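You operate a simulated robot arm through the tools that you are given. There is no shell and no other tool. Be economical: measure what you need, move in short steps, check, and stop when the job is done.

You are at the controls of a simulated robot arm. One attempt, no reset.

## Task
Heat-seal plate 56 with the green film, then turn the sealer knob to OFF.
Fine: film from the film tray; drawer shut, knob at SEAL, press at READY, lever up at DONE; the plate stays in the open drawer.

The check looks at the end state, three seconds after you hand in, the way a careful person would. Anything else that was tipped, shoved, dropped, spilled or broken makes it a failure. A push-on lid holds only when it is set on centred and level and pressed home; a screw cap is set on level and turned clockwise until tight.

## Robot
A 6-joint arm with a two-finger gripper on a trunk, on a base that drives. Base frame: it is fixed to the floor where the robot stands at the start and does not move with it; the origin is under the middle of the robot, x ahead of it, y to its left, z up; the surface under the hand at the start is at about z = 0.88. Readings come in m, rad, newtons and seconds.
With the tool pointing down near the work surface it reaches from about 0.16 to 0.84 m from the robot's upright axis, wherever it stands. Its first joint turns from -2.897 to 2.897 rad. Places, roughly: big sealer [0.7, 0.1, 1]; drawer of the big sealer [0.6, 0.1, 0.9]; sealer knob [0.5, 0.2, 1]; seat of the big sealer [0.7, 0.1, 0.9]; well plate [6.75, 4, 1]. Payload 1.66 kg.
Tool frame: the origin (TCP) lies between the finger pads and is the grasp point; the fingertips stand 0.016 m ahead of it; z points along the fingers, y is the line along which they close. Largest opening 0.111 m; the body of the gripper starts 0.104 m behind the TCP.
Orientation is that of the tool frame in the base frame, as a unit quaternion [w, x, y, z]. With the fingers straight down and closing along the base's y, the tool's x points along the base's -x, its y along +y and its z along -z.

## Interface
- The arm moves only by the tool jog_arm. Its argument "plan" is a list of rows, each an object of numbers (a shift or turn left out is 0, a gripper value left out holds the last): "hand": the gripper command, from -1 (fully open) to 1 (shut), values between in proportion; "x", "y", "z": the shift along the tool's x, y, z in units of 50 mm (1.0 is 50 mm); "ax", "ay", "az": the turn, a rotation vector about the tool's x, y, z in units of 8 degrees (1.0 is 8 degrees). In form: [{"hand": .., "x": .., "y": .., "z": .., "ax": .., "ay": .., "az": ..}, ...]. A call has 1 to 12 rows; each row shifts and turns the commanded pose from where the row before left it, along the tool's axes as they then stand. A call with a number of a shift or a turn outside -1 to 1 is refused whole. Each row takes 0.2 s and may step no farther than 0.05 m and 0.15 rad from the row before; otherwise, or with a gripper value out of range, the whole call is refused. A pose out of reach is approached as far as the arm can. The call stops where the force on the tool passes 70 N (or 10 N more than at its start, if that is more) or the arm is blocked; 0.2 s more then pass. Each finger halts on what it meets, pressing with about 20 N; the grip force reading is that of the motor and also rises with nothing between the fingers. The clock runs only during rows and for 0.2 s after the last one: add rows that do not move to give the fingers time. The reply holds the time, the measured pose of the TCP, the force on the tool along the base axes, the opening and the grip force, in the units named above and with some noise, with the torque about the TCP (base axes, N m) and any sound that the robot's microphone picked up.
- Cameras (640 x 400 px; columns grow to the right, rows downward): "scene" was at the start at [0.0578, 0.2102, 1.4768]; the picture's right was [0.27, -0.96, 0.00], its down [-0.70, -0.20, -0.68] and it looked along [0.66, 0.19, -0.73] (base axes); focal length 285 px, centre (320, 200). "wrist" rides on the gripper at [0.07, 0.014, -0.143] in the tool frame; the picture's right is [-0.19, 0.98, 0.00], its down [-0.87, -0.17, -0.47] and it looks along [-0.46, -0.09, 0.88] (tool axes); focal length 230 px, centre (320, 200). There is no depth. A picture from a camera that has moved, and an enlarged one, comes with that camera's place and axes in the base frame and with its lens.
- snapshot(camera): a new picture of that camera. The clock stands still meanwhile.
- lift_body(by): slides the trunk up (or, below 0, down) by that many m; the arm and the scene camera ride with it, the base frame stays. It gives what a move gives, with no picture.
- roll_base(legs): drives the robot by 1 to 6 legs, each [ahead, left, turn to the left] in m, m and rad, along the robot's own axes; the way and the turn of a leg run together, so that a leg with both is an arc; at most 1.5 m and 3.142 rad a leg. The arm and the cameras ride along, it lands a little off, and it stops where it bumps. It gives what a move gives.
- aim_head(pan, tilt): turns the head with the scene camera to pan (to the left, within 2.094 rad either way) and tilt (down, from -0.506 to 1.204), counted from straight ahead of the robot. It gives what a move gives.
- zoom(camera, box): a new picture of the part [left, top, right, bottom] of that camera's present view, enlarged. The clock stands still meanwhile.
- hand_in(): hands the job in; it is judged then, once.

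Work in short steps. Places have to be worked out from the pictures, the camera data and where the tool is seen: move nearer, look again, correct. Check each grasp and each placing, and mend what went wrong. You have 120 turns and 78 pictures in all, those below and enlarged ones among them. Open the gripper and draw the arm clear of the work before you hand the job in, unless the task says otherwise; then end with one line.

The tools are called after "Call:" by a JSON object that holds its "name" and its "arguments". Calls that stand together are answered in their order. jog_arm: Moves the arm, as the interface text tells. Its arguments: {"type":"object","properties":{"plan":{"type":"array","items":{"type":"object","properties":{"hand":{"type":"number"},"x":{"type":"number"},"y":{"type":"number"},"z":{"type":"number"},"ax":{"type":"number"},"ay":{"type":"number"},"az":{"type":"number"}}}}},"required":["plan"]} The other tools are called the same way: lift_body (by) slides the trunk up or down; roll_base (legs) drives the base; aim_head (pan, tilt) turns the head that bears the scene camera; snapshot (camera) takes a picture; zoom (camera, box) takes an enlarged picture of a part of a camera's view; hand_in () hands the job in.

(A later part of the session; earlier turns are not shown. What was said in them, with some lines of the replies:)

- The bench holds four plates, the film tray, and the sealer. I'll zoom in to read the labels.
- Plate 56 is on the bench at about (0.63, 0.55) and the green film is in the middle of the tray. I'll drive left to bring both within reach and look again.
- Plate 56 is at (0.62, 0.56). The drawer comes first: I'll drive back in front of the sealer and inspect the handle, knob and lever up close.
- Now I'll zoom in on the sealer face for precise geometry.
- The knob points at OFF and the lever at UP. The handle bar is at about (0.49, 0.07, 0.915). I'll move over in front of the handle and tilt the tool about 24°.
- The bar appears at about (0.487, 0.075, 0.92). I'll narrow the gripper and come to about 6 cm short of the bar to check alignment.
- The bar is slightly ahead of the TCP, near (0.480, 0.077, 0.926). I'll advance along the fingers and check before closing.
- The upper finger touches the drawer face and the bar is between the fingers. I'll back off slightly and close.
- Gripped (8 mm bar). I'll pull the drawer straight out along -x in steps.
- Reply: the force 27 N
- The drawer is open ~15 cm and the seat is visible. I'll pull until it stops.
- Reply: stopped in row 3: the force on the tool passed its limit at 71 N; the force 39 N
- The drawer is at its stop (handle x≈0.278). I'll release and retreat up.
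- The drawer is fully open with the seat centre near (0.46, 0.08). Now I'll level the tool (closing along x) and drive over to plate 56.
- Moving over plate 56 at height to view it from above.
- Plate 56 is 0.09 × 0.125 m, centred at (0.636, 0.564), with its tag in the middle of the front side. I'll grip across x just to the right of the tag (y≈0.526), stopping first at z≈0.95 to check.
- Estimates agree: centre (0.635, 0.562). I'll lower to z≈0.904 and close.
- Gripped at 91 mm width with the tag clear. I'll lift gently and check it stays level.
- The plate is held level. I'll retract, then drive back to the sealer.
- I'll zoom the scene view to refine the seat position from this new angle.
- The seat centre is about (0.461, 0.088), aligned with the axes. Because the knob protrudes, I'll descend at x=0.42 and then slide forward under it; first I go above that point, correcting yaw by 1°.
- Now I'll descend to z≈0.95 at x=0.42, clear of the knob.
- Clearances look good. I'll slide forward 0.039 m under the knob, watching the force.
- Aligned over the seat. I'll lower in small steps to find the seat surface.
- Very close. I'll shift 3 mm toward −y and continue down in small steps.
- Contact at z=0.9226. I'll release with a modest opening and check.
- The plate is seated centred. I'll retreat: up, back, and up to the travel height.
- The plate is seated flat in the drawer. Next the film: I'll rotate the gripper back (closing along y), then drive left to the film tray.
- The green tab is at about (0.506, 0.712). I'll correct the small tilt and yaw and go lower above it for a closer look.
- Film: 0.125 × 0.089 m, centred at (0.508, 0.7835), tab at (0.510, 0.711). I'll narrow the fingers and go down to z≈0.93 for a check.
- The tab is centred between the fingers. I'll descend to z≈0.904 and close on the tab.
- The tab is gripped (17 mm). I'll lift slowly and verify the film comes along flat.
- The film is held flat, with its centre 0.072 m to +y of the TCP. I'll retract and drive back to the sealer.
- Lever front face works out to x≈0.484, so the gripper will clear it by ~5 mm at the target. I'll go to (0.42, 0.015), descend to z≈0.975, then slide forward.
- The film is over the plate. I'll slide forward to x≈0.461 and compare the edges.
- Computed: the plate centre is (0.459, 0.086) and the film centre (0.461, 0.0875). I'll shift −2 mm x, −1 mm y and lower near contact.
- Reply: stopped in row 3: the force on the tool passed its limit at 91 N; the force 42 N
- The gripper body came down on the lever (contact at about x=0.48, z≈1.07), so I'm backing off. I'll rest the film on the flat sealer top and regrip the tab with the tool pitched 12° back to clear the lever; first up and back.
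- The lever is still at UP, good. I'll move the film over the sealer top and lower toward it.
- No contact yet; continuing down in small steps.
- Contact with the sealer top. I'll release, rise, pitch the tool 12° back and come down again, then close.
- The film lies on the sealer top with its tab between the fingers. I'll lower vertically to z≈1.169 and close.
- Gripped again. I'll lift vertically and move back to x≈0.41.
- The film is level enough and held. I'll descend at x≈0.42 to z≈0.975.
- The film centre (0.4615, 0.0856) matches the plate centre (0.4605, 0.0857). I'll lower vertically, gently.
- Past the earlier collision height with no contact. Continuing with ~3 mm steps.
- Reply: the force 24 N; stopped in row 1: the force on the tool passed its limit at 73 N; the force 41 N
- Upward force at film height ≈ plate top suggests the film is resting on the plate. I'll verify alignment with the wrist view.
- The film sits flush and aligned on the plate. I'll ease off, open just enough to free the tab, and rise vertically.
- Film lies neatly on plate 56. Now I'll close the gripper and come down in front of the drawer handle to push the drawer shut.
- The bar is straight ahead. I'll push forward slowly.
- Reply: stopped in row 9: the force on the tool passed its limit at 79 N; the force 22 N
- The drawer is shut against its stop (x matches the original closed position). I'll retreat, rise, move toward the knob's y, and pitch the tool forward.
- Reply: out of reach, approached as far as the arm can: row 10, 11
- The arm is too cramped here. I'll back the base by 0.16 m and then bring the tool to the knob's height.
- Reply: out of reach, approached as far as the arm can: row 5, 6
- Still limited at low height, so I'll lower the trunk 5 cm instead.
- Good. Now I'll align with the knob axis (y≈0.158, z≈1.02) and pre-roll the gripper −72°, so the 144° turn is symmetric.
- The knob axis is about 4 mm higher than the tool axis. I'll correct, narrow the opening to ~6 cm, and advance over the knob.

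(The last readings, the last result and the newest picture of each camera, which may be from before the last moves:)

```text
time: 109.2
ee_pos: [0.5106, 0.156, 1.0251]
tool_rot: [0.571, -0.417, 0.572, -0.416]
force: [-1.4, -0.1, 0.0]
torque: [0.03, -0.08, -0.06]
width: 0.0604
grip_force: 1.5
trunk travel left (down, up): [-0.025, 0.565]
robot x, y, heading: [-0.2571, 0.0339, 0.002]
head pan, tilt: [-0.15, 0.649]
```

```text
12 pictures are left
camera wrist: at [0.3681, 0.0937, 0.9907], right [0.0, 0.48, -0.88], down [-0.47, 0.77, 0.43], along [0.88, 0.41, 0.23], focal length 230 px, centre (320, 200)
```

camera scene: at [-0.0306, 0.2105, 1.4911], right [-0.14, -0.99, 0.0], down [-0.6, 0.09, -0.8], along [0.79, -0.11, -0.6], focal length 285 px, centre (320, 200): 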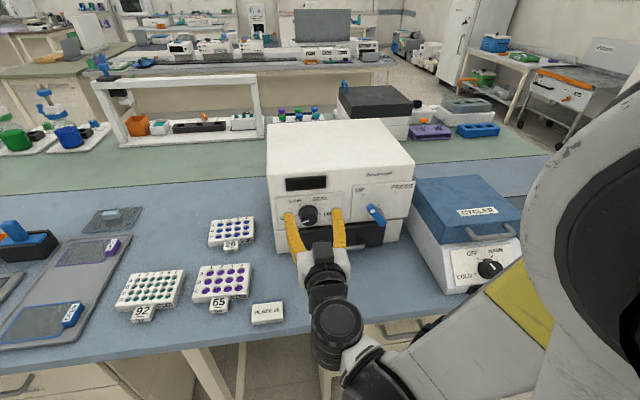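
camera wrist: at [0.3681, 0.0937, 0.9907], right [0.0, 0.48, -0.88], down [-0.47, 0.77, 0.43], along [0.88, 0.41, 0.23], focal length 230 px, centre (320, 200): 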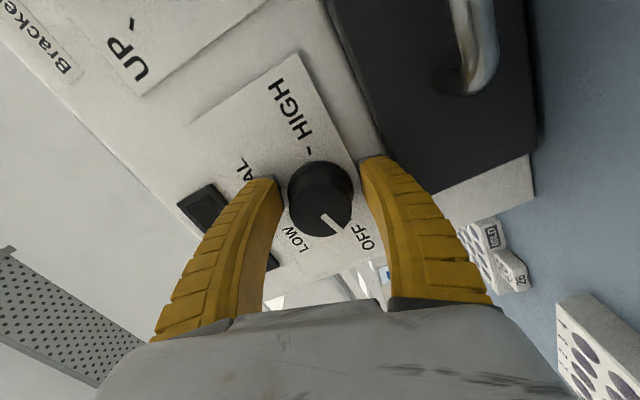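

The knob is centred between the fingers. Closing.

Call:
{"name": "jog_arm", "arguments": {"plan": [{"hand": 0.2}, {"hand": 0.5}, {"hand": 1}, {"hand": 1}]}}

Call:
{"name": "jog_arm", "arguments": {"plan": [{"az": 0.9}, {"az": 0.9}, {"az": 0.9}, {"az": 0.9}, {"az": 0.9}, {"az": 0.9}, {"az": 0.9}, {"az": 0.9}, {"az": 0.9}, {"az": 0.9}]}}

Call:
{"name": "jog_arm", "arguments": {"plan": [{"az": 0.9}, {"az": 0.9}, {"az": 0.9}, {"az": 0.9}, {"az": 0.9}, {"az": 0.9}, {"az": 0.9}, {"az": 0.9}, {"az": 0.9}, {"az": 0.9}, {}]}}

Call:
{"name": "snapshot", "arguments": {"camera": "wrist"}}

```text
time: 110.2
ee_pos: [0.51, 0.156, 1.0261]
tool_rot: [0.572, -0.416, 0.571, -0.416]
force: [-12.3, -4.1, -1.6]
torque: [-0.02, 0.06, 0.12]
width: 0.0377
grip_force: 34.1
trunk travel left (down, up): [-0.025, 0.565]
robot x, y, heading: [-0.2544, 0.0329, -0.003]
head pan, tilt: [-0.15, 0.649]
```

```text
time: 112.4
ee_pos: [0.5106, 0.1621, 1.0243]
tool_rot: [0.707, -0.002, 0.707, 0.001]
force: [-0.3, 34.1, 8.3]
torque: [-0.1, -0.92, 0.24]
width: 0.0375
grip_force: 33.7
trunk travel left (down, up): [-0.025, 0.565]
robot x, y, heading: [-0.2526, 0.0344, 0.006]
head pan, tilt: [-0.15, 0.649]
```

```text
time: 114.8
ee_pos: [0.5097, 0.1607, 1.027]
tool_rot: [0.573, 0.413, 0.573, 0.417]
force: [13.2, 36.8, 55.5]
torque: [0.03, -0.05, -0.08]
width: 0.0378
grip_force: 34.1
trunk travel left (down, up): [-0.025, 0.565]
robot x, y, heading: [-0.2513, 0.0333, 0.004]
head pan, tilt: [-0.15, 0.649]
```

```text
11 pictures are left
camera wrist: at [0.3657, 0.2306, 1.0181], right [0.0, 0.13, 0.99], down [-0.47, -0.88, 0.11], along [0.88, -0.46, 0.06], focal length 230 px, centre (320, 200)
```

wrist: 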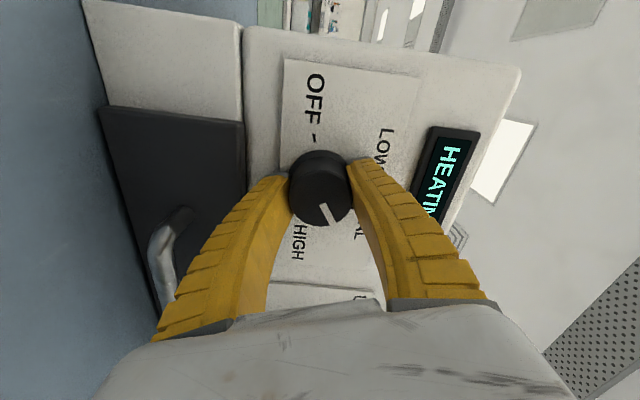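

The display shows HEATING and the knob has turned 144°. I'll release, back off, and look at the knob's exact position.

Call:
{"name": "jog_arm", "arguments": {"plan": [{"hand": 0.2}, {"hand": 0.0}, {"hand": 0.0, "z": -0.6}, {"z": -0.8}, {"z": -0.8}, {}]}}

Call:
{"name": "zoom", "arguments": {"camera": "wrist", "box": [200, 60, 480, 260]}}

```text
time: 116.2
ee_pos: [0.4004, 0.1564, 1.0235]
tool_rot: [0.572, 0.414, 0.572, 0.416]
force: [0.2, 0.2, 0.4]
torque: [0.01, -0.02, 0.0]
width: 0.0579
grip_force: 1.9
trunk travel left (down, up): [-0.025, 0.565]
robot x, y, heading: [-0.2553, 0.0337, 0.002]
head pan, tilt: [-0.15, 0.649]
```

```text
2.00 times, centred on (340, 160) of wrist
camera zoom: at [0.258, 0.2267, 1.015], right [0.0, 0.12, 0.99], down [-0.47, -0.87, 0.11], along [0.88, -0.47, 0.06], focal length 460 px, centre (280, 280)
```

zoom: 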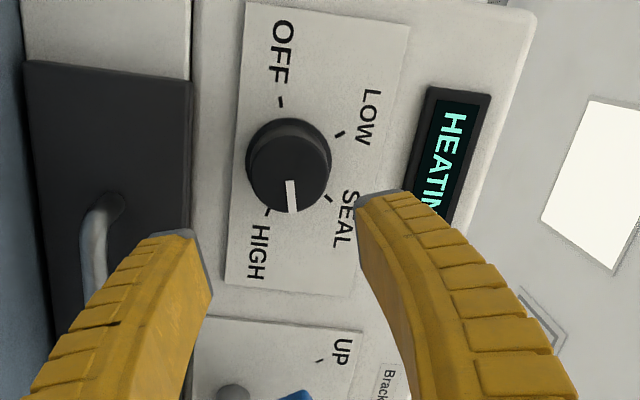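

The mark points about 15° above horizontal-right, i.e. between SEAL (≈55°) and HIGH (≈−7°). I'll regrip and turn it back ~39°.

Call:
{"name": "jog_arm", "arguments": {"plan": [{"z": 0.8, "hand": 0.0}, {"z": 0.8}, {"z": 0.6}, {}, {"hand": 0.5}, {"hand": 1}, {"hand": 1}]}}

Call:
{"name": "jog_arm", "arguments": {"plan": [{"az": -0.82}, {"az": -0.82}, {"az": -0.82}, {"az": -0.82}, {"az": -0.82}, {"az": -0.82}, {}, {"hand": 0.2}, {"hand": 0}, {"z": -0.6}, {"z": -0.8}, {"z": -0.8}]}}

Call:
{"name": "zoom", "arguments": {"camera": "wrist", "box": [200, 60, 520, 260]}}

```text
time: 117.8
ee_pos: [0.5107, 0.159, 1.0286]
tool_rot: [0.573, 0.415, 0.573, 0.415]
force: [-1.1, 11.3, 34.7]
torque: [0.11, 0.02, 0.8]
width: 0.038
grip_force: 33.5
trunk travel left (down, up): [-0.025, 0.565]
robot x, y, heading: [-0.2508, 0.034, 0.001]
head pan, tilt: [-0.15, 0.649]
```

```text
time: 120.4
ee_pos: [0.4006, 0.1562, 1.0254]
tool_rot: [0.678, 0.199, 0.679, 0.198]
force: [-0.3, 0.0, 0.3]
torque: [-0.01, 0.0, 0.02]
width: 0.0576
grip_force: 1.4
trunk travel left (down, up): [-0.025, 0.565]
robot x, y, heading: [-0.2587, 0.0374, 0.004]
head pan, tilt: [-0.15, 0.649]
```

```text
2.00 times, centred on (360, 160) of wrist
camera zoom: at [0.2564, 0.205, 0.9739], right [0.0, 0.72, 0.69], down [-0.47, -0.61, 0.64], along [0.88, -0.33, 0.34], focal length 460 px, centre (240, 280)
```

zoom: 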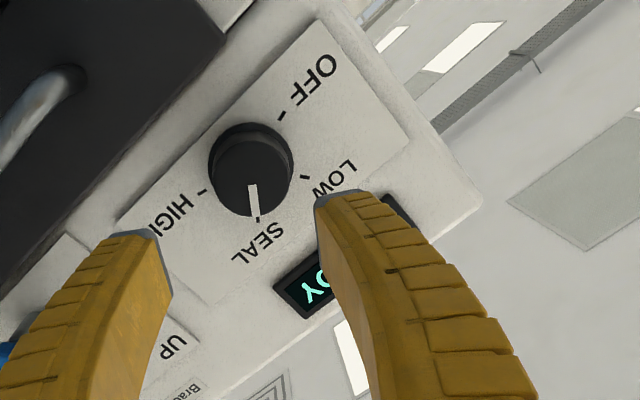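

The knob is on SEAL and the display already reads READY. Now the lever: I'll close the fingers, position them to the left of the lever's upper arm (y≈0.045, z≈1.047) and advance to x≈0.484.

Call:
{"name": "jog_arm", "arguments": {"plan": [{"hand": 1, "x": -0.525, "y": -0.543}, {"x": -0.525, "y": -0.543}, {"x": -0.525, "y": -0.543}, {}, {"z": 0.56}, {"z": 0.56}, {"z": 0.54}, {}]}}

Call:
{"name": "zoom", "arguments": {"camera": "scene", "box": [250, 120, 450, 260]}}

```text
time: 122.2
ee_pos: [0.4834, 0.0453, 1.0458]
tool_rot: [0.678, 0.198, 0.679, 0.198]
force: [-0.1, 0.3, -0.7]
torque: [0.0, 0.0, 0.0]
width: 0.0
grip_force: 20.1
trunk travel left (down, up): [-0.025, 0.565]
robot x, y, heading: [-0.2525, 0.0349, 0.006]
head pan, tilt: [-0.15, 0.649]
```

```text
2.86 times, centred on (350, 190) of scene
camera zoom: at [-0.1888, 0.2095, 1.4411], right [-0.15, -0.99, 0.0], down [-0.6, 0.09, -0.8], along [0.79, -0.12, -0.6], focal length 815 px, centre (234, 229)
```

zoom: 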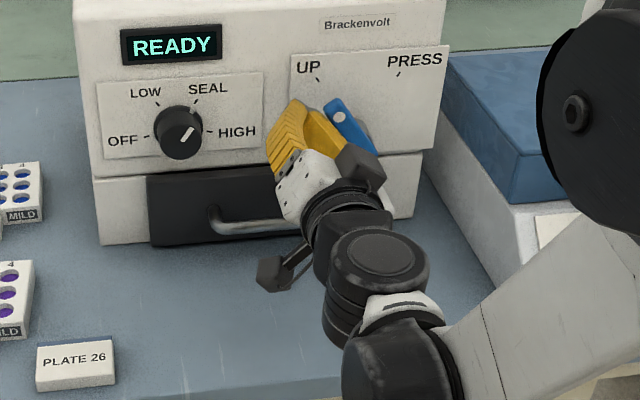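

READY is shown, the knob is at SEAL and the fingers are just left of the lever. Pushing the lever right toward PRESS.

Call:
{"name": "jog_arm", "arguments": {"plan": [{"x": -0.147, "y": -0.2266}, {"x": -0.147, "y": -0.2266}, {"x": -0.147, "y": -0.2266}, {"x": -0.147, "y": -0.2266}, {"x": -0.147, "y": -0.2266}, {"x": -0.147, "y": -0.2266}, {"x": -0.07, "y": -0.11}]}}

Call:
{"name": "zoom", "arguments": {"camera": "scene", "box": [250, 120, 450, 260]}}

```text
time: 123.7
ee_pos: [0.4845, -0.0128, 1.0485]
tool_rot: [0.675, 0.185, 0.682, 0.211]
force: [-0.5, 22.6, 11.5]
torque: [0.38, 0.08, -0.08]
width: 0.0
grip_force: 20.4
trunk travel left (down, up): [-0.025, 0.565]
robot x, y, heading: [-0.2556, 0.0351, 0.014]
head pan, tilt: [-0.15, 0.649]
stopped in row 7: the force on the tool passed its limit at 73 N (the readings are from after the stop); the commanded pose is now the measured one
```

```text
2.86 times, centred on (350, 190) of scene
camera zoom: at [-0.1911, 0.2146, 1.4409], right [-0.14, -0.99, 0.0], down [-0.6, 0.08, -0.8], along [0.79, -0.11, -0.6], focal length 815 px, centre (234, 229)
```

zoom: 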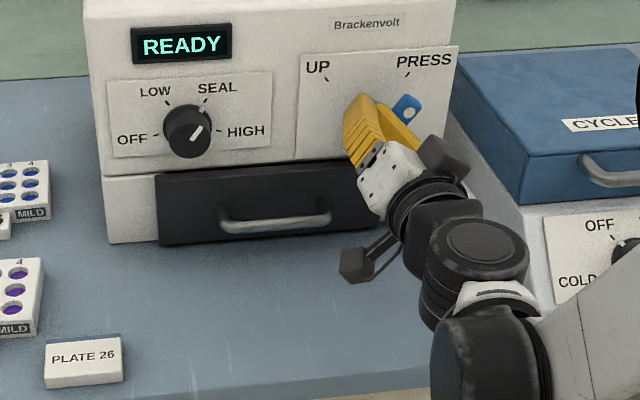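

The lever has swung right, but the display still shows READY. I'll push a little more to make sure it reaches the stop, then wait a moment.

Call:
{"name": "jog_arm", "arguments": {"plan": [{"x": 0.03, "y": 0.05}, {"x": -0.05, "y": -0.08}, {"x": -0.05, "y": -0.08}, {"x": -0.05, "y": -0.08}, {}, {}]}}

```text
time: 125.1
ee_pos: [0.4859, -0.0163, 1.0496]
tool_rot: [0.674, 0.18, 0.684, 0.214]
force: [2.3, 63.5, 14.6]
torque: [1.11, 0.04, 0.08]
width: 0.0001
grip_force: 20.6
trunk travel left (down, up): [-0.025, 0.565]
robot x, y, heading: [-0.2562, 0.0338, 0.01]
head pan, tilt: [-0.15, 0.649]
```

Call:
{"name": "jog_arm", "arguments": {"plan": [{"x": 0.05, "y": 0.08}, {}, {}]}}

Call:
{"name": "zoom", "arguments": {"camera": "scene", "box": [270, 120, 430, 220]}}

```text
time: 125.9
ee_pos: [0.4858, -0.0166, 1.0503]
tool_rot: [0.675, 0.184, 0.683, 0.211]
force: [11.1, 51.6, 36.0]
torque: [0.64, -0.13, 0.06]
width: 0.0001
grip_force: 19.5
trunk travel left (down, up): [-0.025, 0.565]
robot x, y, heading: [-0.2563, 0.0343, 0.008]
head pan, tilt: [-0.15, 0.649]
```

```text
4.00 times, centred on (350, 170) of scene
camera zoom: at [-0.192, 0.2174, 1.4405], right [-0.14, -0.99, 0.0], down [-0.6, 0.08, -0.8], along [0.79, -0.11, -0.6], focal length 1141 px, centre (200, 320)
```

zoom: 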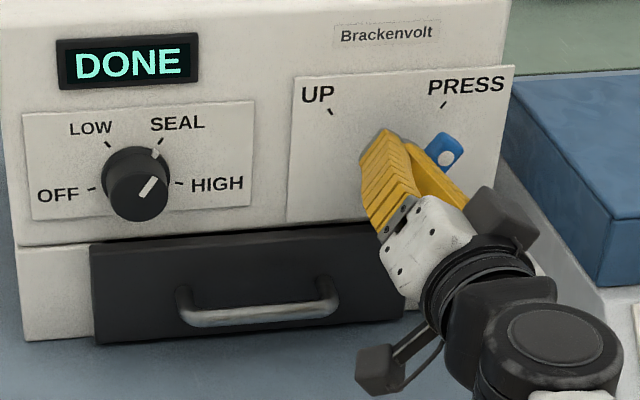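

DONE. I'll step back, go around to the right side of the lever, and push it back to UP.

Call:
{"name": "jog_arm", "arguments": {"plan": [{"z": -0.6}, {"z": -0.6}, {"x": -0.338, "y": -0.52}, {"x": -0.338, "y": -0.52}, {}, {"z": 0.5}, {"z": 0.6}, {}]}}

Call:
{"name": "jog_arm", "arguments": {"plan": [{"x": 0.147, "y": 0.2266}, {"x": 0.147, "y": 0.2266}, {"x": 0.147, "y": 0.2266}, {"x": 0.147, "y": 0.2266}, {"x": 0.1, "y": 0.155}]}}

```text
time: 126.1
ee_pos: [0.4812, -0.0151, 1.0513]
tool_rot: [0.674, 0.182, 0.683, 0.216]
force: [6.8, 18.7, 34.3]
torque: [0.06, -0.11, 0.02]
width: 0.0
grip_force: 20.1
trunk travel left (down, up): [-0.025, 0.565]
robot x, y, heading: [-0.2557, 0.0372, 0.011]
head pan, tilt: [-0.15, 0.649]
stopped in row 1: the force on the tool passed its limit at 96 N (the readings are from after the stop); the commanded pose is now the measured one
```

```text
time: 127.3
ee_pos: [0.4814, 0.0419, 1.0485]
tool_rot: [0.674, 0.185, 0.682, 0.213]
force: [0.2, -0.3, 0.3]
torque: [-0.01, 0.02, -0.03]
width: 0.0
grip_force: 20.1
trunk travel left (down, up): [-0.025, 0.565]
robot x, y, heading: [-0.2532, 0.0312, 0.01]
head pan, tilt: [-0.15, 0.649]
```

The first retreat was stopped by friction against the lever; the second move just went left freely. From here I'll retreat cleanly and go around.

Call:
{"name": "jog_arm", "arguments": {"plan": [{"z": -0.6}, {"z": -0.6}, {"x": -0.33, "y": -0.505}, {"x": -0.33, "y": -0.505}, {"x": -0.33, "y": -0.505}, {"x": -0.33, "y": -0.505}, {}, {"z": 0.6}, {"z": 0.6}, {}]}}

```text
time: 129.5
ee_pos: [0.4831, -0.0743, 1.0512]
tool_rot: [0.675, 0.184, 0.682, 0.214]
force: [-31.0, 8.0, -1.3]
torque: [-0.1, -0.23, 0.26]
width: 0.01
grip_force: 18.8
trunk travel left (down, up): [-0.025, 0.565]
robot x, y, heading: [-0.2556, 0.0356, 0.011]
head pan, tilt: [-0.15, 0.649]
```

The fingertips met the lever's upper end here. I'll back off, go ~3 cm lower and slightly further right where the blade is narrower in reach, then advance.

Call:
{"name": "jog_arm", "arguments": {"plan": [{"z": -0.6}, {"z": -0.6}, {"x": 0.4, "y": -0.45}, {"x": -0.05, "y": -0.08}, {}, {"z": 0.6}, {"z": 0.6}, {}]}}

```text
time: 131.3
ee_pos: [0.4867, -0.09, 1.0246]
tool_rot: [0.674, 0.186, 0.683, 0.212]
force: [0.2, 0.1, -0.1]
torque: [0.02, -0.01, 0.0]
width: 0.0
grip_force: 20.1
trunk travel left (down, up): [-0.025, 0.565]
robot x, y, heading: [-0.2565, 0.0338, 0.012]
head pan, tilt: [-0.15, 0.649]
```

Clear. Now pushing +y (and slightly up) to return the lever to UP.

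Call:
{"name": "jog_arm", "arguments": {"plan": [{"x": 0.058, "y": 0.218}, {"x": 0.058, "y": 0.218}, {"x": 0.058, "y": 0.218}, {"x": 0.058, "y": 0.218}, {"x": 0.058, "y": 0.218}, {"x": 0.058, "y": 0.218}, {"x": 0.058, "y": 0.1}, {"x": 0.058, "y": 0.1}]}}

Call:
{"name": "zoom", "arguments": {"camera": "scene", "box": [270, 120, 430, 220]}}

```text
time: 133.3
ee_pos: [0.4833, -0.0338, 1.0424]
tool_rot: [0.677, 0.197, 0.679, 0.203]
force: [3.4, -20.5, 7.9]
torque: [0.17, -0.02, -0.05]
width: 0.0003
grip_force: 19.9
trunk travel left (down, up): [-0.025, 0.565]
robot x, y, heading: [-0.2555, 0.0345, -0.0]
head pan, tilt: [-0.15, 0.649]
stopped in row 8: the force on the tool passed its limit at 71 N (the readings are from after the stop); the commanded pose is now the measured one
```

```text
4.00 times, centred on (350, 170) of scene
camera zoom: at [-0.1888, 0.2066, 1.4416], right [-0.15, -0.99, 0.0], down [-0.6, 0.09, -0.8], along [0.79, -0.11, -0.6], focal length 1141 px, centre (200, 320)
```

zoom: 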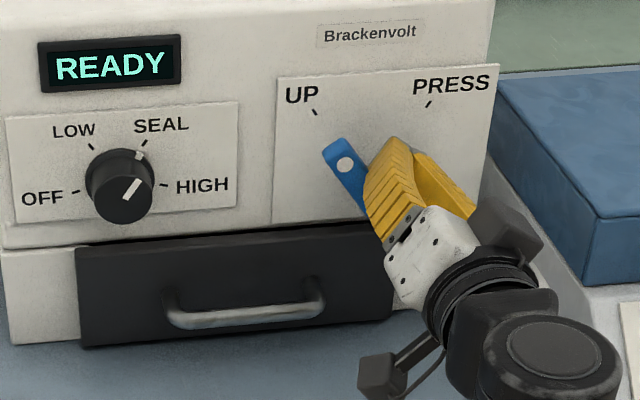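

The lever is back at UP. Next I'll back away and line up with the knob again, rolled to +60° ready for a ~130° counter-clockwise turn.

Call:
{"name": "jog_arm", "arguments": {"plan": [{"x": -0.05, "y": -0.09}, {"z": -0.8}, {"z": -0.87}, {"x": 0.468, "y": 0.608, "hand": 0}, {"x": 0.468, "y": 0.608}, {"x": 0.468, "y": 0.608}, {"x": 0.468, "y": 0.608}, {"x": 0.468, "y": 0.608}, {}]}}

Call:
{"name": "jog_arm", "arguments": {"plan": [{"az": 0.85}, {"az": 0.85}, {"az": 0.85}, {"az": 0.85}, {}]}}

```text
time: 135.3
ee_pos: [0.3971, 0.1573, 1.0249]
tool_rot: [0.677, 0.193, 0.68, 0.205]
force: [-0.6, -0.4, 0.8]
torque: [0.0, -0.01, -0.02]
width: 0.0578
grip_force: 1.7
trunk travel left (down, up): [-0.025, 0.565]
robot x, y, heading: [-0.2557, 0.0304, 0.003]
head pan, tilt: [-0.15, 0.649]
```

```text
time: 136.5
ee_pos: [0.396, 0.1591, 1.026]
tool_rot: [0.609, 0.348, 0.615, 0.359]
force: [-0.1, -0.6, -0.4]
torque: [0.0, -0.03, 0.0]
width: 0.0577
grip_force: 1.4
trunk travel left (down, up): [-0.025, 0.565]
robot x, y, heading: [-0.2567, 0.0316, 0.001]
head pan, tilt: [-0.15, 0.649]
```

Aligned; advancing over the knob, gripping, and turning 132° counter-clockwise.

Call:
{"name": "jog_arm", "arguments": {"plan": [{"z": 0.8}, {"z": 0.8}, {"z": 0.68}, {}, {"hand": 0.5}, {"hand": 1}, {"hand": 1}]}}

Call:
{"name": "jog_arm", "arguments": {"plan": [{"az": -0.9}, {"az": -0.9}, {"az": -0.9}, {"az": -0.9}, {"az": -0.9}, {"az": -0.9}, {"az": -0.9}, {"az": -0.9}, {"az": -0.9}]}}

Call:
{"name": "jog_arm", "arguments": {"plan": [{"az": -0.9}, {"az": -0.9}, {"az": -0.9}, {"az": -0.9}, {"az": -0.9}, {"az": -0.9}, {"az": -0.9}, {"az": -0.9}, {"az": -0.9}, {}]}}

```text
time: 138.1
ee_pos: [0.5092, 0.1622, 1.028]
tool_rot: [0.609, 0.346, 0.616, 0.36]
force: [3.1, 10.3, 25.0]
torque: [-0.03, -0.06, 0.05]
width: 0.0369
grip_force: 34.2
trunk travel left (down, up): [-0.025, 0.565]
robot x, y, heading: [-0.2556, 0.0347, 0.007]
head pan, tilt: [-0.15, 0.649]
```

```text
time: 140.1
ee_pos: [0.5067, 0.1611, 1.0263]
tool_rot: [0.707, -0.038, 0.705, -0.025]
force: [-5.9, 14.9, 20.7]
torque: [0.01, 0.06, -0.02]
width: 0.0356
grip_force: 33.5
trunk travel left (down, up): [-0.025, 0.565]
robot x, y, heading: [-0.2548, 0.036, 0.005]
head pan, tilt: [-0.15, 0.649]
```

```text
time: 142.3
ee_pos: [0.5083, 0.1614, 1.0282]
tool_rot: [0.584, -0.409, 0.576, -0.4]
force: [-2.1, 13.5, 28.0]
torque: [0.01, -0.21, 0.16]
width: 0.0349
grip_force: 34.0
trunk travel left (down, up): [-0.025, 0.565]
robot x, y, heading: [-0.2565, 0.0354, 0.003]
head pan, tilt: [-0.15, 0.649]
```

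Turned ~130°. I'll release, back off and check the knob and display.

Call:
{"name": "jog_arm", "arguments": {"plan": [{"hand": 0.2}, {"hand": 0.0}, {"hand": 0.0, "z": -0.6}, {"z": -0.8}, {"z": -0.8}, {}]}}

Call:
{"name": "zoom", "arguments": {"camera": "wrist", "box": [160, 60, 440, 260]}}

```text
time: 143.7
ee_pos: [0.4007, 0.1575, 1.0274]
tool_rot: [0.584, -0.409, 0.577, -0.399]
force: [0.1, 0.4, 0.7]
torque: [0.01, 0.0, -0.01]
width: 0.0576
grip_force: 1.4
trunk travel left (down, up): [-0.025, 0.565]
robot x, y, heading: [-0.2551, 0.0379, 0.005]
head pan, tilt: [-0.15, 0.649]
```

```text
2.00 times, centred on (300, 160) of wrist
camera zoom: at [0.2586, 0.0939, 0.9894], right [-0.01, 0.52, -0.85], down [-0.48, 0.74, 0.46], along [0.87, 0.42, 0.25], focal length 460 px, centre (360, 280)
```

zoom: 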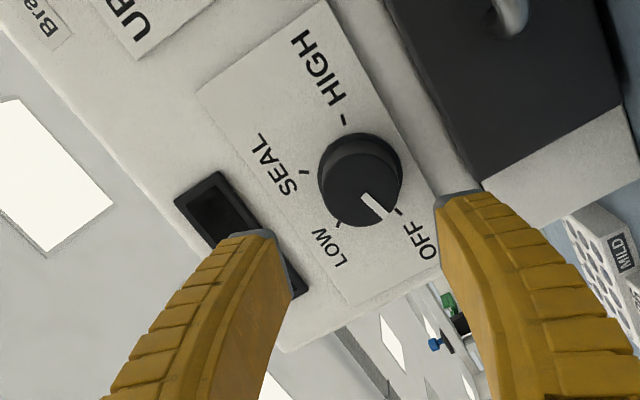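

The display is dark and the knob mark is on OFF. Now to reopen the drawer: I'll roll back to 0°, pitch the tool down to 24°, then roll +90° for the handle grip.

Call:
{"name": "jog_arm", "arguments": {"plan": [{"az": 0.877}, {"az": 0.877}, {"az": 0.877}, {"az": 0.877}, {"az": 0.877}, {"az": 0.877}, {"az": 0.877}, {"az": 0.877}, {"az": 0.877}, {"az": 0.877}]}}

Call:
{"name": "jog_arm", "arguments": {"plan": [{"ay": 0.825}, {"ay": 0.825}, {"ay": 0.825}, {"ay": 0.825}, {"ay": 0.825}, {"ay": 0.825}, {"ay": 0.825}, {"ay": 0.825}, {"ay": 0.825}, {"ay": 0.825}]}}

Call:
{"name": "jog_arm", "arguments": {"plan": [{"az": 0.9375}, {"az": 0.9375}, {"az": 0.9375}, {"az": 0.9375}, {"az": 0.9375}, {"az": 0.9375}, {"az": 0.9375}, {"az": 0.9375}, {"az": 0.9375}, {"az": 0.9375}, {"az": 0.9375}, {"az": 0.9375}]}}

```text
time: 145.9
ee_pos: [0.401, 0.1586, 1.0262]
tool_rot: [0.707, -0.002, 0.707, 0.012]
force: [0.3, 0.4, 0.7]
torque: [-0.01, 0.03, -0.02]
width: 0.0579
grip_force: 1.6
trunk travel left (down, up): [-0.025, 0.565]
robot x, y, heading: [-0.2562, 0.0332, 0.007]
head pan, tilt: [-0.15, 0.649]
```

```text
time: 148.1
ee_pos: [0.4004, 0.1576, 1.0259]
tool_rot: [0.207, -0.008, 0.978, 0.008]
force: [-1.2, -0.5, 0.6]
torque: [0.0, 0.0, 0.03]
width: 0.0577
grip_force: 1.2
trunk travel left (down, up): [-0.025, 0.565]
robot x, y, heading: [-0.2592, 0.0317, 0.009]
head pan, tilt: [-0.15, 0.649]
```

```text
time: 150.7
ee_pos: [0.4004, 0.1584, 1.0262]
tool_rot: [0.142, 0.687, 0.696, 0.151]
force: [-0.4, 1.0, 0.5]
torque: [-0.01, -0.01, -0.05]
width: 0.0577
grip_force: 1.9
trunk travel left (down, up): [-0.025, 0.565]
robot x, y, heading: [-0.2578, 0.0339, 0.007]
head pan, tilt: [-0.15, 0.649]
```

The orientation matches the earlier handle grip. I'll approach the same grasp point (0.474, 0.073, 0.928).

Call:
{"name": "jog_arm", "arguments": {"plan": [{"hand": 0.2, "x": -0.85}, {"x": -0.86}, {"y": 0.276, "z": 0.6}, {"y": 0.276, "z": 0.59}, {}]}}

Call:
{"name": "jog_arm", "arguments": {"plan": [{"z": 0.4}, {"z": 0.4}, {"z": 0.38}, {}]}}

Call:
{"name": "snapshot", "arguments": {"camera": "wrist"}}

```text
time: 151.9
ee_pos: [0.4506, 0.074, 0.9823]
tool_rot: [0.142, 0.686, 0.697, 0.151]
force: [0.3, -0.7, -0.5]
torque: [0.0, 0.04, 0.05]
width: 0.0465
grip_force: 1.5
trunk travel left (down, up): [-0.025, 0.565]
robot x, y, heading: [-0.2536, 0.0361, 0.006]
head pan, tilt: [-0.15, 0.649]
```

```text
time: 152.9
ee_pos: [0.4746, 0.0759, 0.9295]
tool_rot: [0.141, 0.687, 0.697, 0.151]
force: [-11.1, -0.8, 9.4]
torque: [-0.12, -0.42, -0.1]
width: 0.0426
grip_force: 0.0
trunk travel left (down, up): [-0.025, 0.565]
robot x, y, heading: [-0.2535, 0.0342, 0.006]
head pan, tilt: [-0.15, 0.649]
```

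```text
3 pictures are left
camera wrist: at [0.4271, 0.1419, 1.0664], right [0.9, -0.18, 0.4], down [-0.33, -0.88, 0.35], along [0.29, -0.45, -0.85], focal length 230 px, centre (320, 200)
```

wrist: 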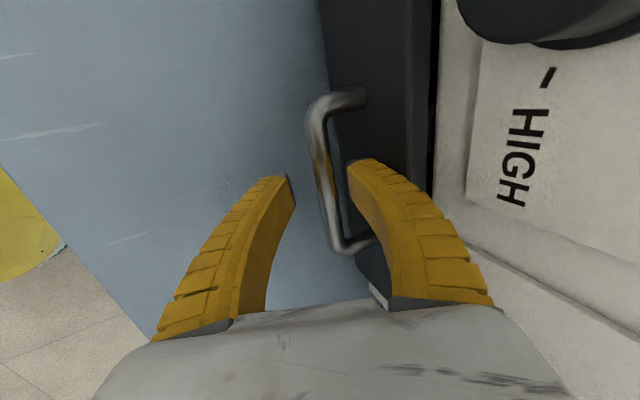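

Identical to the first grasp, with the bar between the fingers. I'll close and pull gently, at a slower pace.

Call:
{"name": "jog_arm", "arguments": {"plan": [{"hand": 0.2, "z": -0.06, "y": -0.08}, {"hand": 1}, {"hand": 1}, {"hand": 1}, {"y": -0.04, "z": 0.06}]}}

Call:
{"name": "jog_arm", "arguments": {"plan": [{"y": -0.27, "z": -0.12}, {"y": -0.27, "z": -0.12}, {"y": -0.27, "z": -0.12}, {"y": -0.27, "z": -0.12}, {"y": -0.27, "z": -0.12}, {"y": -0.27, "z": -0.12}, {"y": -0.27, "z": -0.12}, {"y": -0.27, "z": -0.12}, {"y": -0.27, "z": -0.12}, {"y": -0.27, "z": -0.12}, {"y": -0.27, "z": -0.12}]}}

```text
time: 154.1
ee_pos: [0.471, 0.0743, 0.9242]
tool_rot: [0.142, 0.686, 0.697, 0.151]
force: [0.7, 0.7, -15.0]
torque: [0.0, 0.0, 0.01]
width: 0.0085
grip_force: 34.1
trunk travel left (down, up): [-0.025, 0.565]
robot x, y, heading: [-0.2575, 0.032, 0.0]
head pan, tilt: [-0.15, 0.649]
```

```text
time: 156.5
ee_pos: [0.3069, 0.0739, 0.9255]
tool_rot: [0.142, 0.686, 0.697, 0.15]
force: [-0.9, 15.0, -31.2]
torque: [0.14, -0.05, 0.19]
width: 0.0059
grip_force: 34.0
trunk travel left (down, up): [-0.025, 0.565]
robot x, y, heading: [-0.2545, 0.0308, 0.005]
head pan, tilt: [-0.15, 0.649]
```

The drawer is open 16 cm. I'll ease it the rest of the way to near its stop, then release and retreat upward.

Call:
{"name": "jog_arm", "arguments": {"plan": [{"y": -0.13, "z": -0.058}, {"y": -0.13, "z": -0.058}, {"y": -0.13, "z": -0.058}, {"y": -0.1, "z": -0.045}, {}, {"hand": 0.4}, {"hand": 0.2}, {"hand": 0.2}]}}

Call:
{"name": "jog_arm", "arguments": {"plan": [{"z": -0.4}, {"z": -0.8}, {"z": -0.9}, {"z": -0.9}, {"z": -0.9}, {"z": -0.9}]}}

Call:
{"name": "zoom", "arguments": {"camera": "scene", "box": [220, 110, 460, 270]}}

```text
time: 158.3
ee_pos: [0.2798, 0.0718, 0.9259]
tool_rot: [0.143, 0.686, 0.697, 0.151]
force: [-0.8, -0.2, -1.1]
torque: [-0.04, 0.02, -0.02]
width: 0.0469
grip_force: 1.9
trunk travel left (down, up): [-0.025, 0.565]
robot x, y, heading: [-0.2551, 0.0346, 0.014]
head pan, tilt: [-0.15, 0.649]
```

```text
time: 159.7
ee_pos: [0.1829, 0.0665, 1.1464]
tool_rot: [0.143, 0.686, 0.697, 0.151]
force: [0.4, -0.5, 1.0]
torque: [-0.03, 0.01, 0.01]
width: 0.0465
grip_force: 1.9
trunk travel left (down, up): [-0.025, 0.565]
robot x, y, heading: [-0.2549, 0.0328, 0.009]
head pan, tilt: [-0.15, 0.649]
```

```text
2.50 times, centred on (340, 190) of scene
camera zoom: at [-0.1892, 0.21, 1.4411], right [-0.14, -0.99, 0.0], down [-0.6, 0.09, -0.8], along [0.79, -0.11, -0.6], focal length 713 px, centre (270, 225)
```

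zoom: 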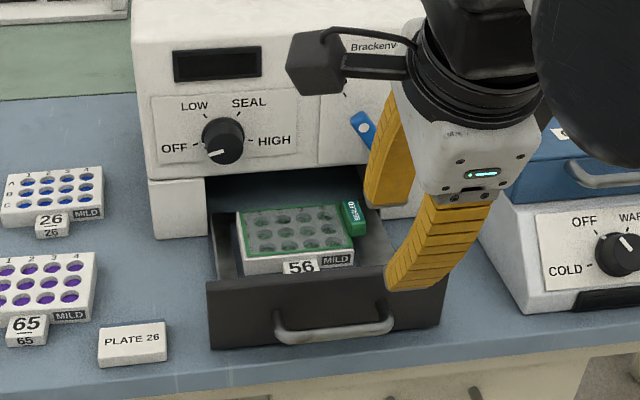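

The film's tab label appears changed (from OPEN). I'll open the gripper, draw the arm clear, and take one close look.

Call:
{"name": "jog_arm", "arguments": {"plan": [{"hand": -1, "z": -0.8}, {"z": -0.6}, {}]}}

Call:
{"name": "zoom", "arguments": {"camera": "scene", "box": [290, 140, 390, 250]}}

```text
time: 160.5
ee_pos: [0.1553, 0.0665, 1.2103]
tool_rot: [0.142, 0.686, 0.697, 0.152]
force: [-0.4, 1.0, 0.5]
torque: [0.0, -0.02, -0.04]
width: 0.111
grip_force: 0.1
trunk travel left (down, up): [-0.025, 0.565]
robot x, y, heading: [-0.2532, 0.034, 0.007]
head pan, tilt: [-0.15, 0.649]
```

```text
3.64 times, centred on (340, 195) of scene
camera zoom: at [-0.1891, 0.21, 1.4411], right [-0.14, -0.99, 0.0], down [-0.6, 0.09, -0.8], along [0.79, -0.11, -0.6], focal length 1037 px, centre (247, 218)
```

zoom: 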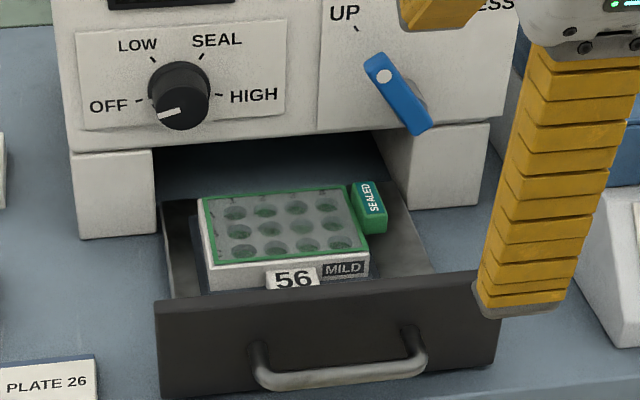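

The tab reads SEALED, plate 56 sits in the open drawer, the knob is at OFF and the lever is at UP. The arm is clear with the gripper open, so I'm handing in.

Call:
{"name": "hand_in", "arguments": {}}

```text
The job is handed in.
```

Plate 56 is heat-sealed with the green film (its tab reads SEALED) and sits in the open drawer; the sealer knob is at OFF and the lever is up.
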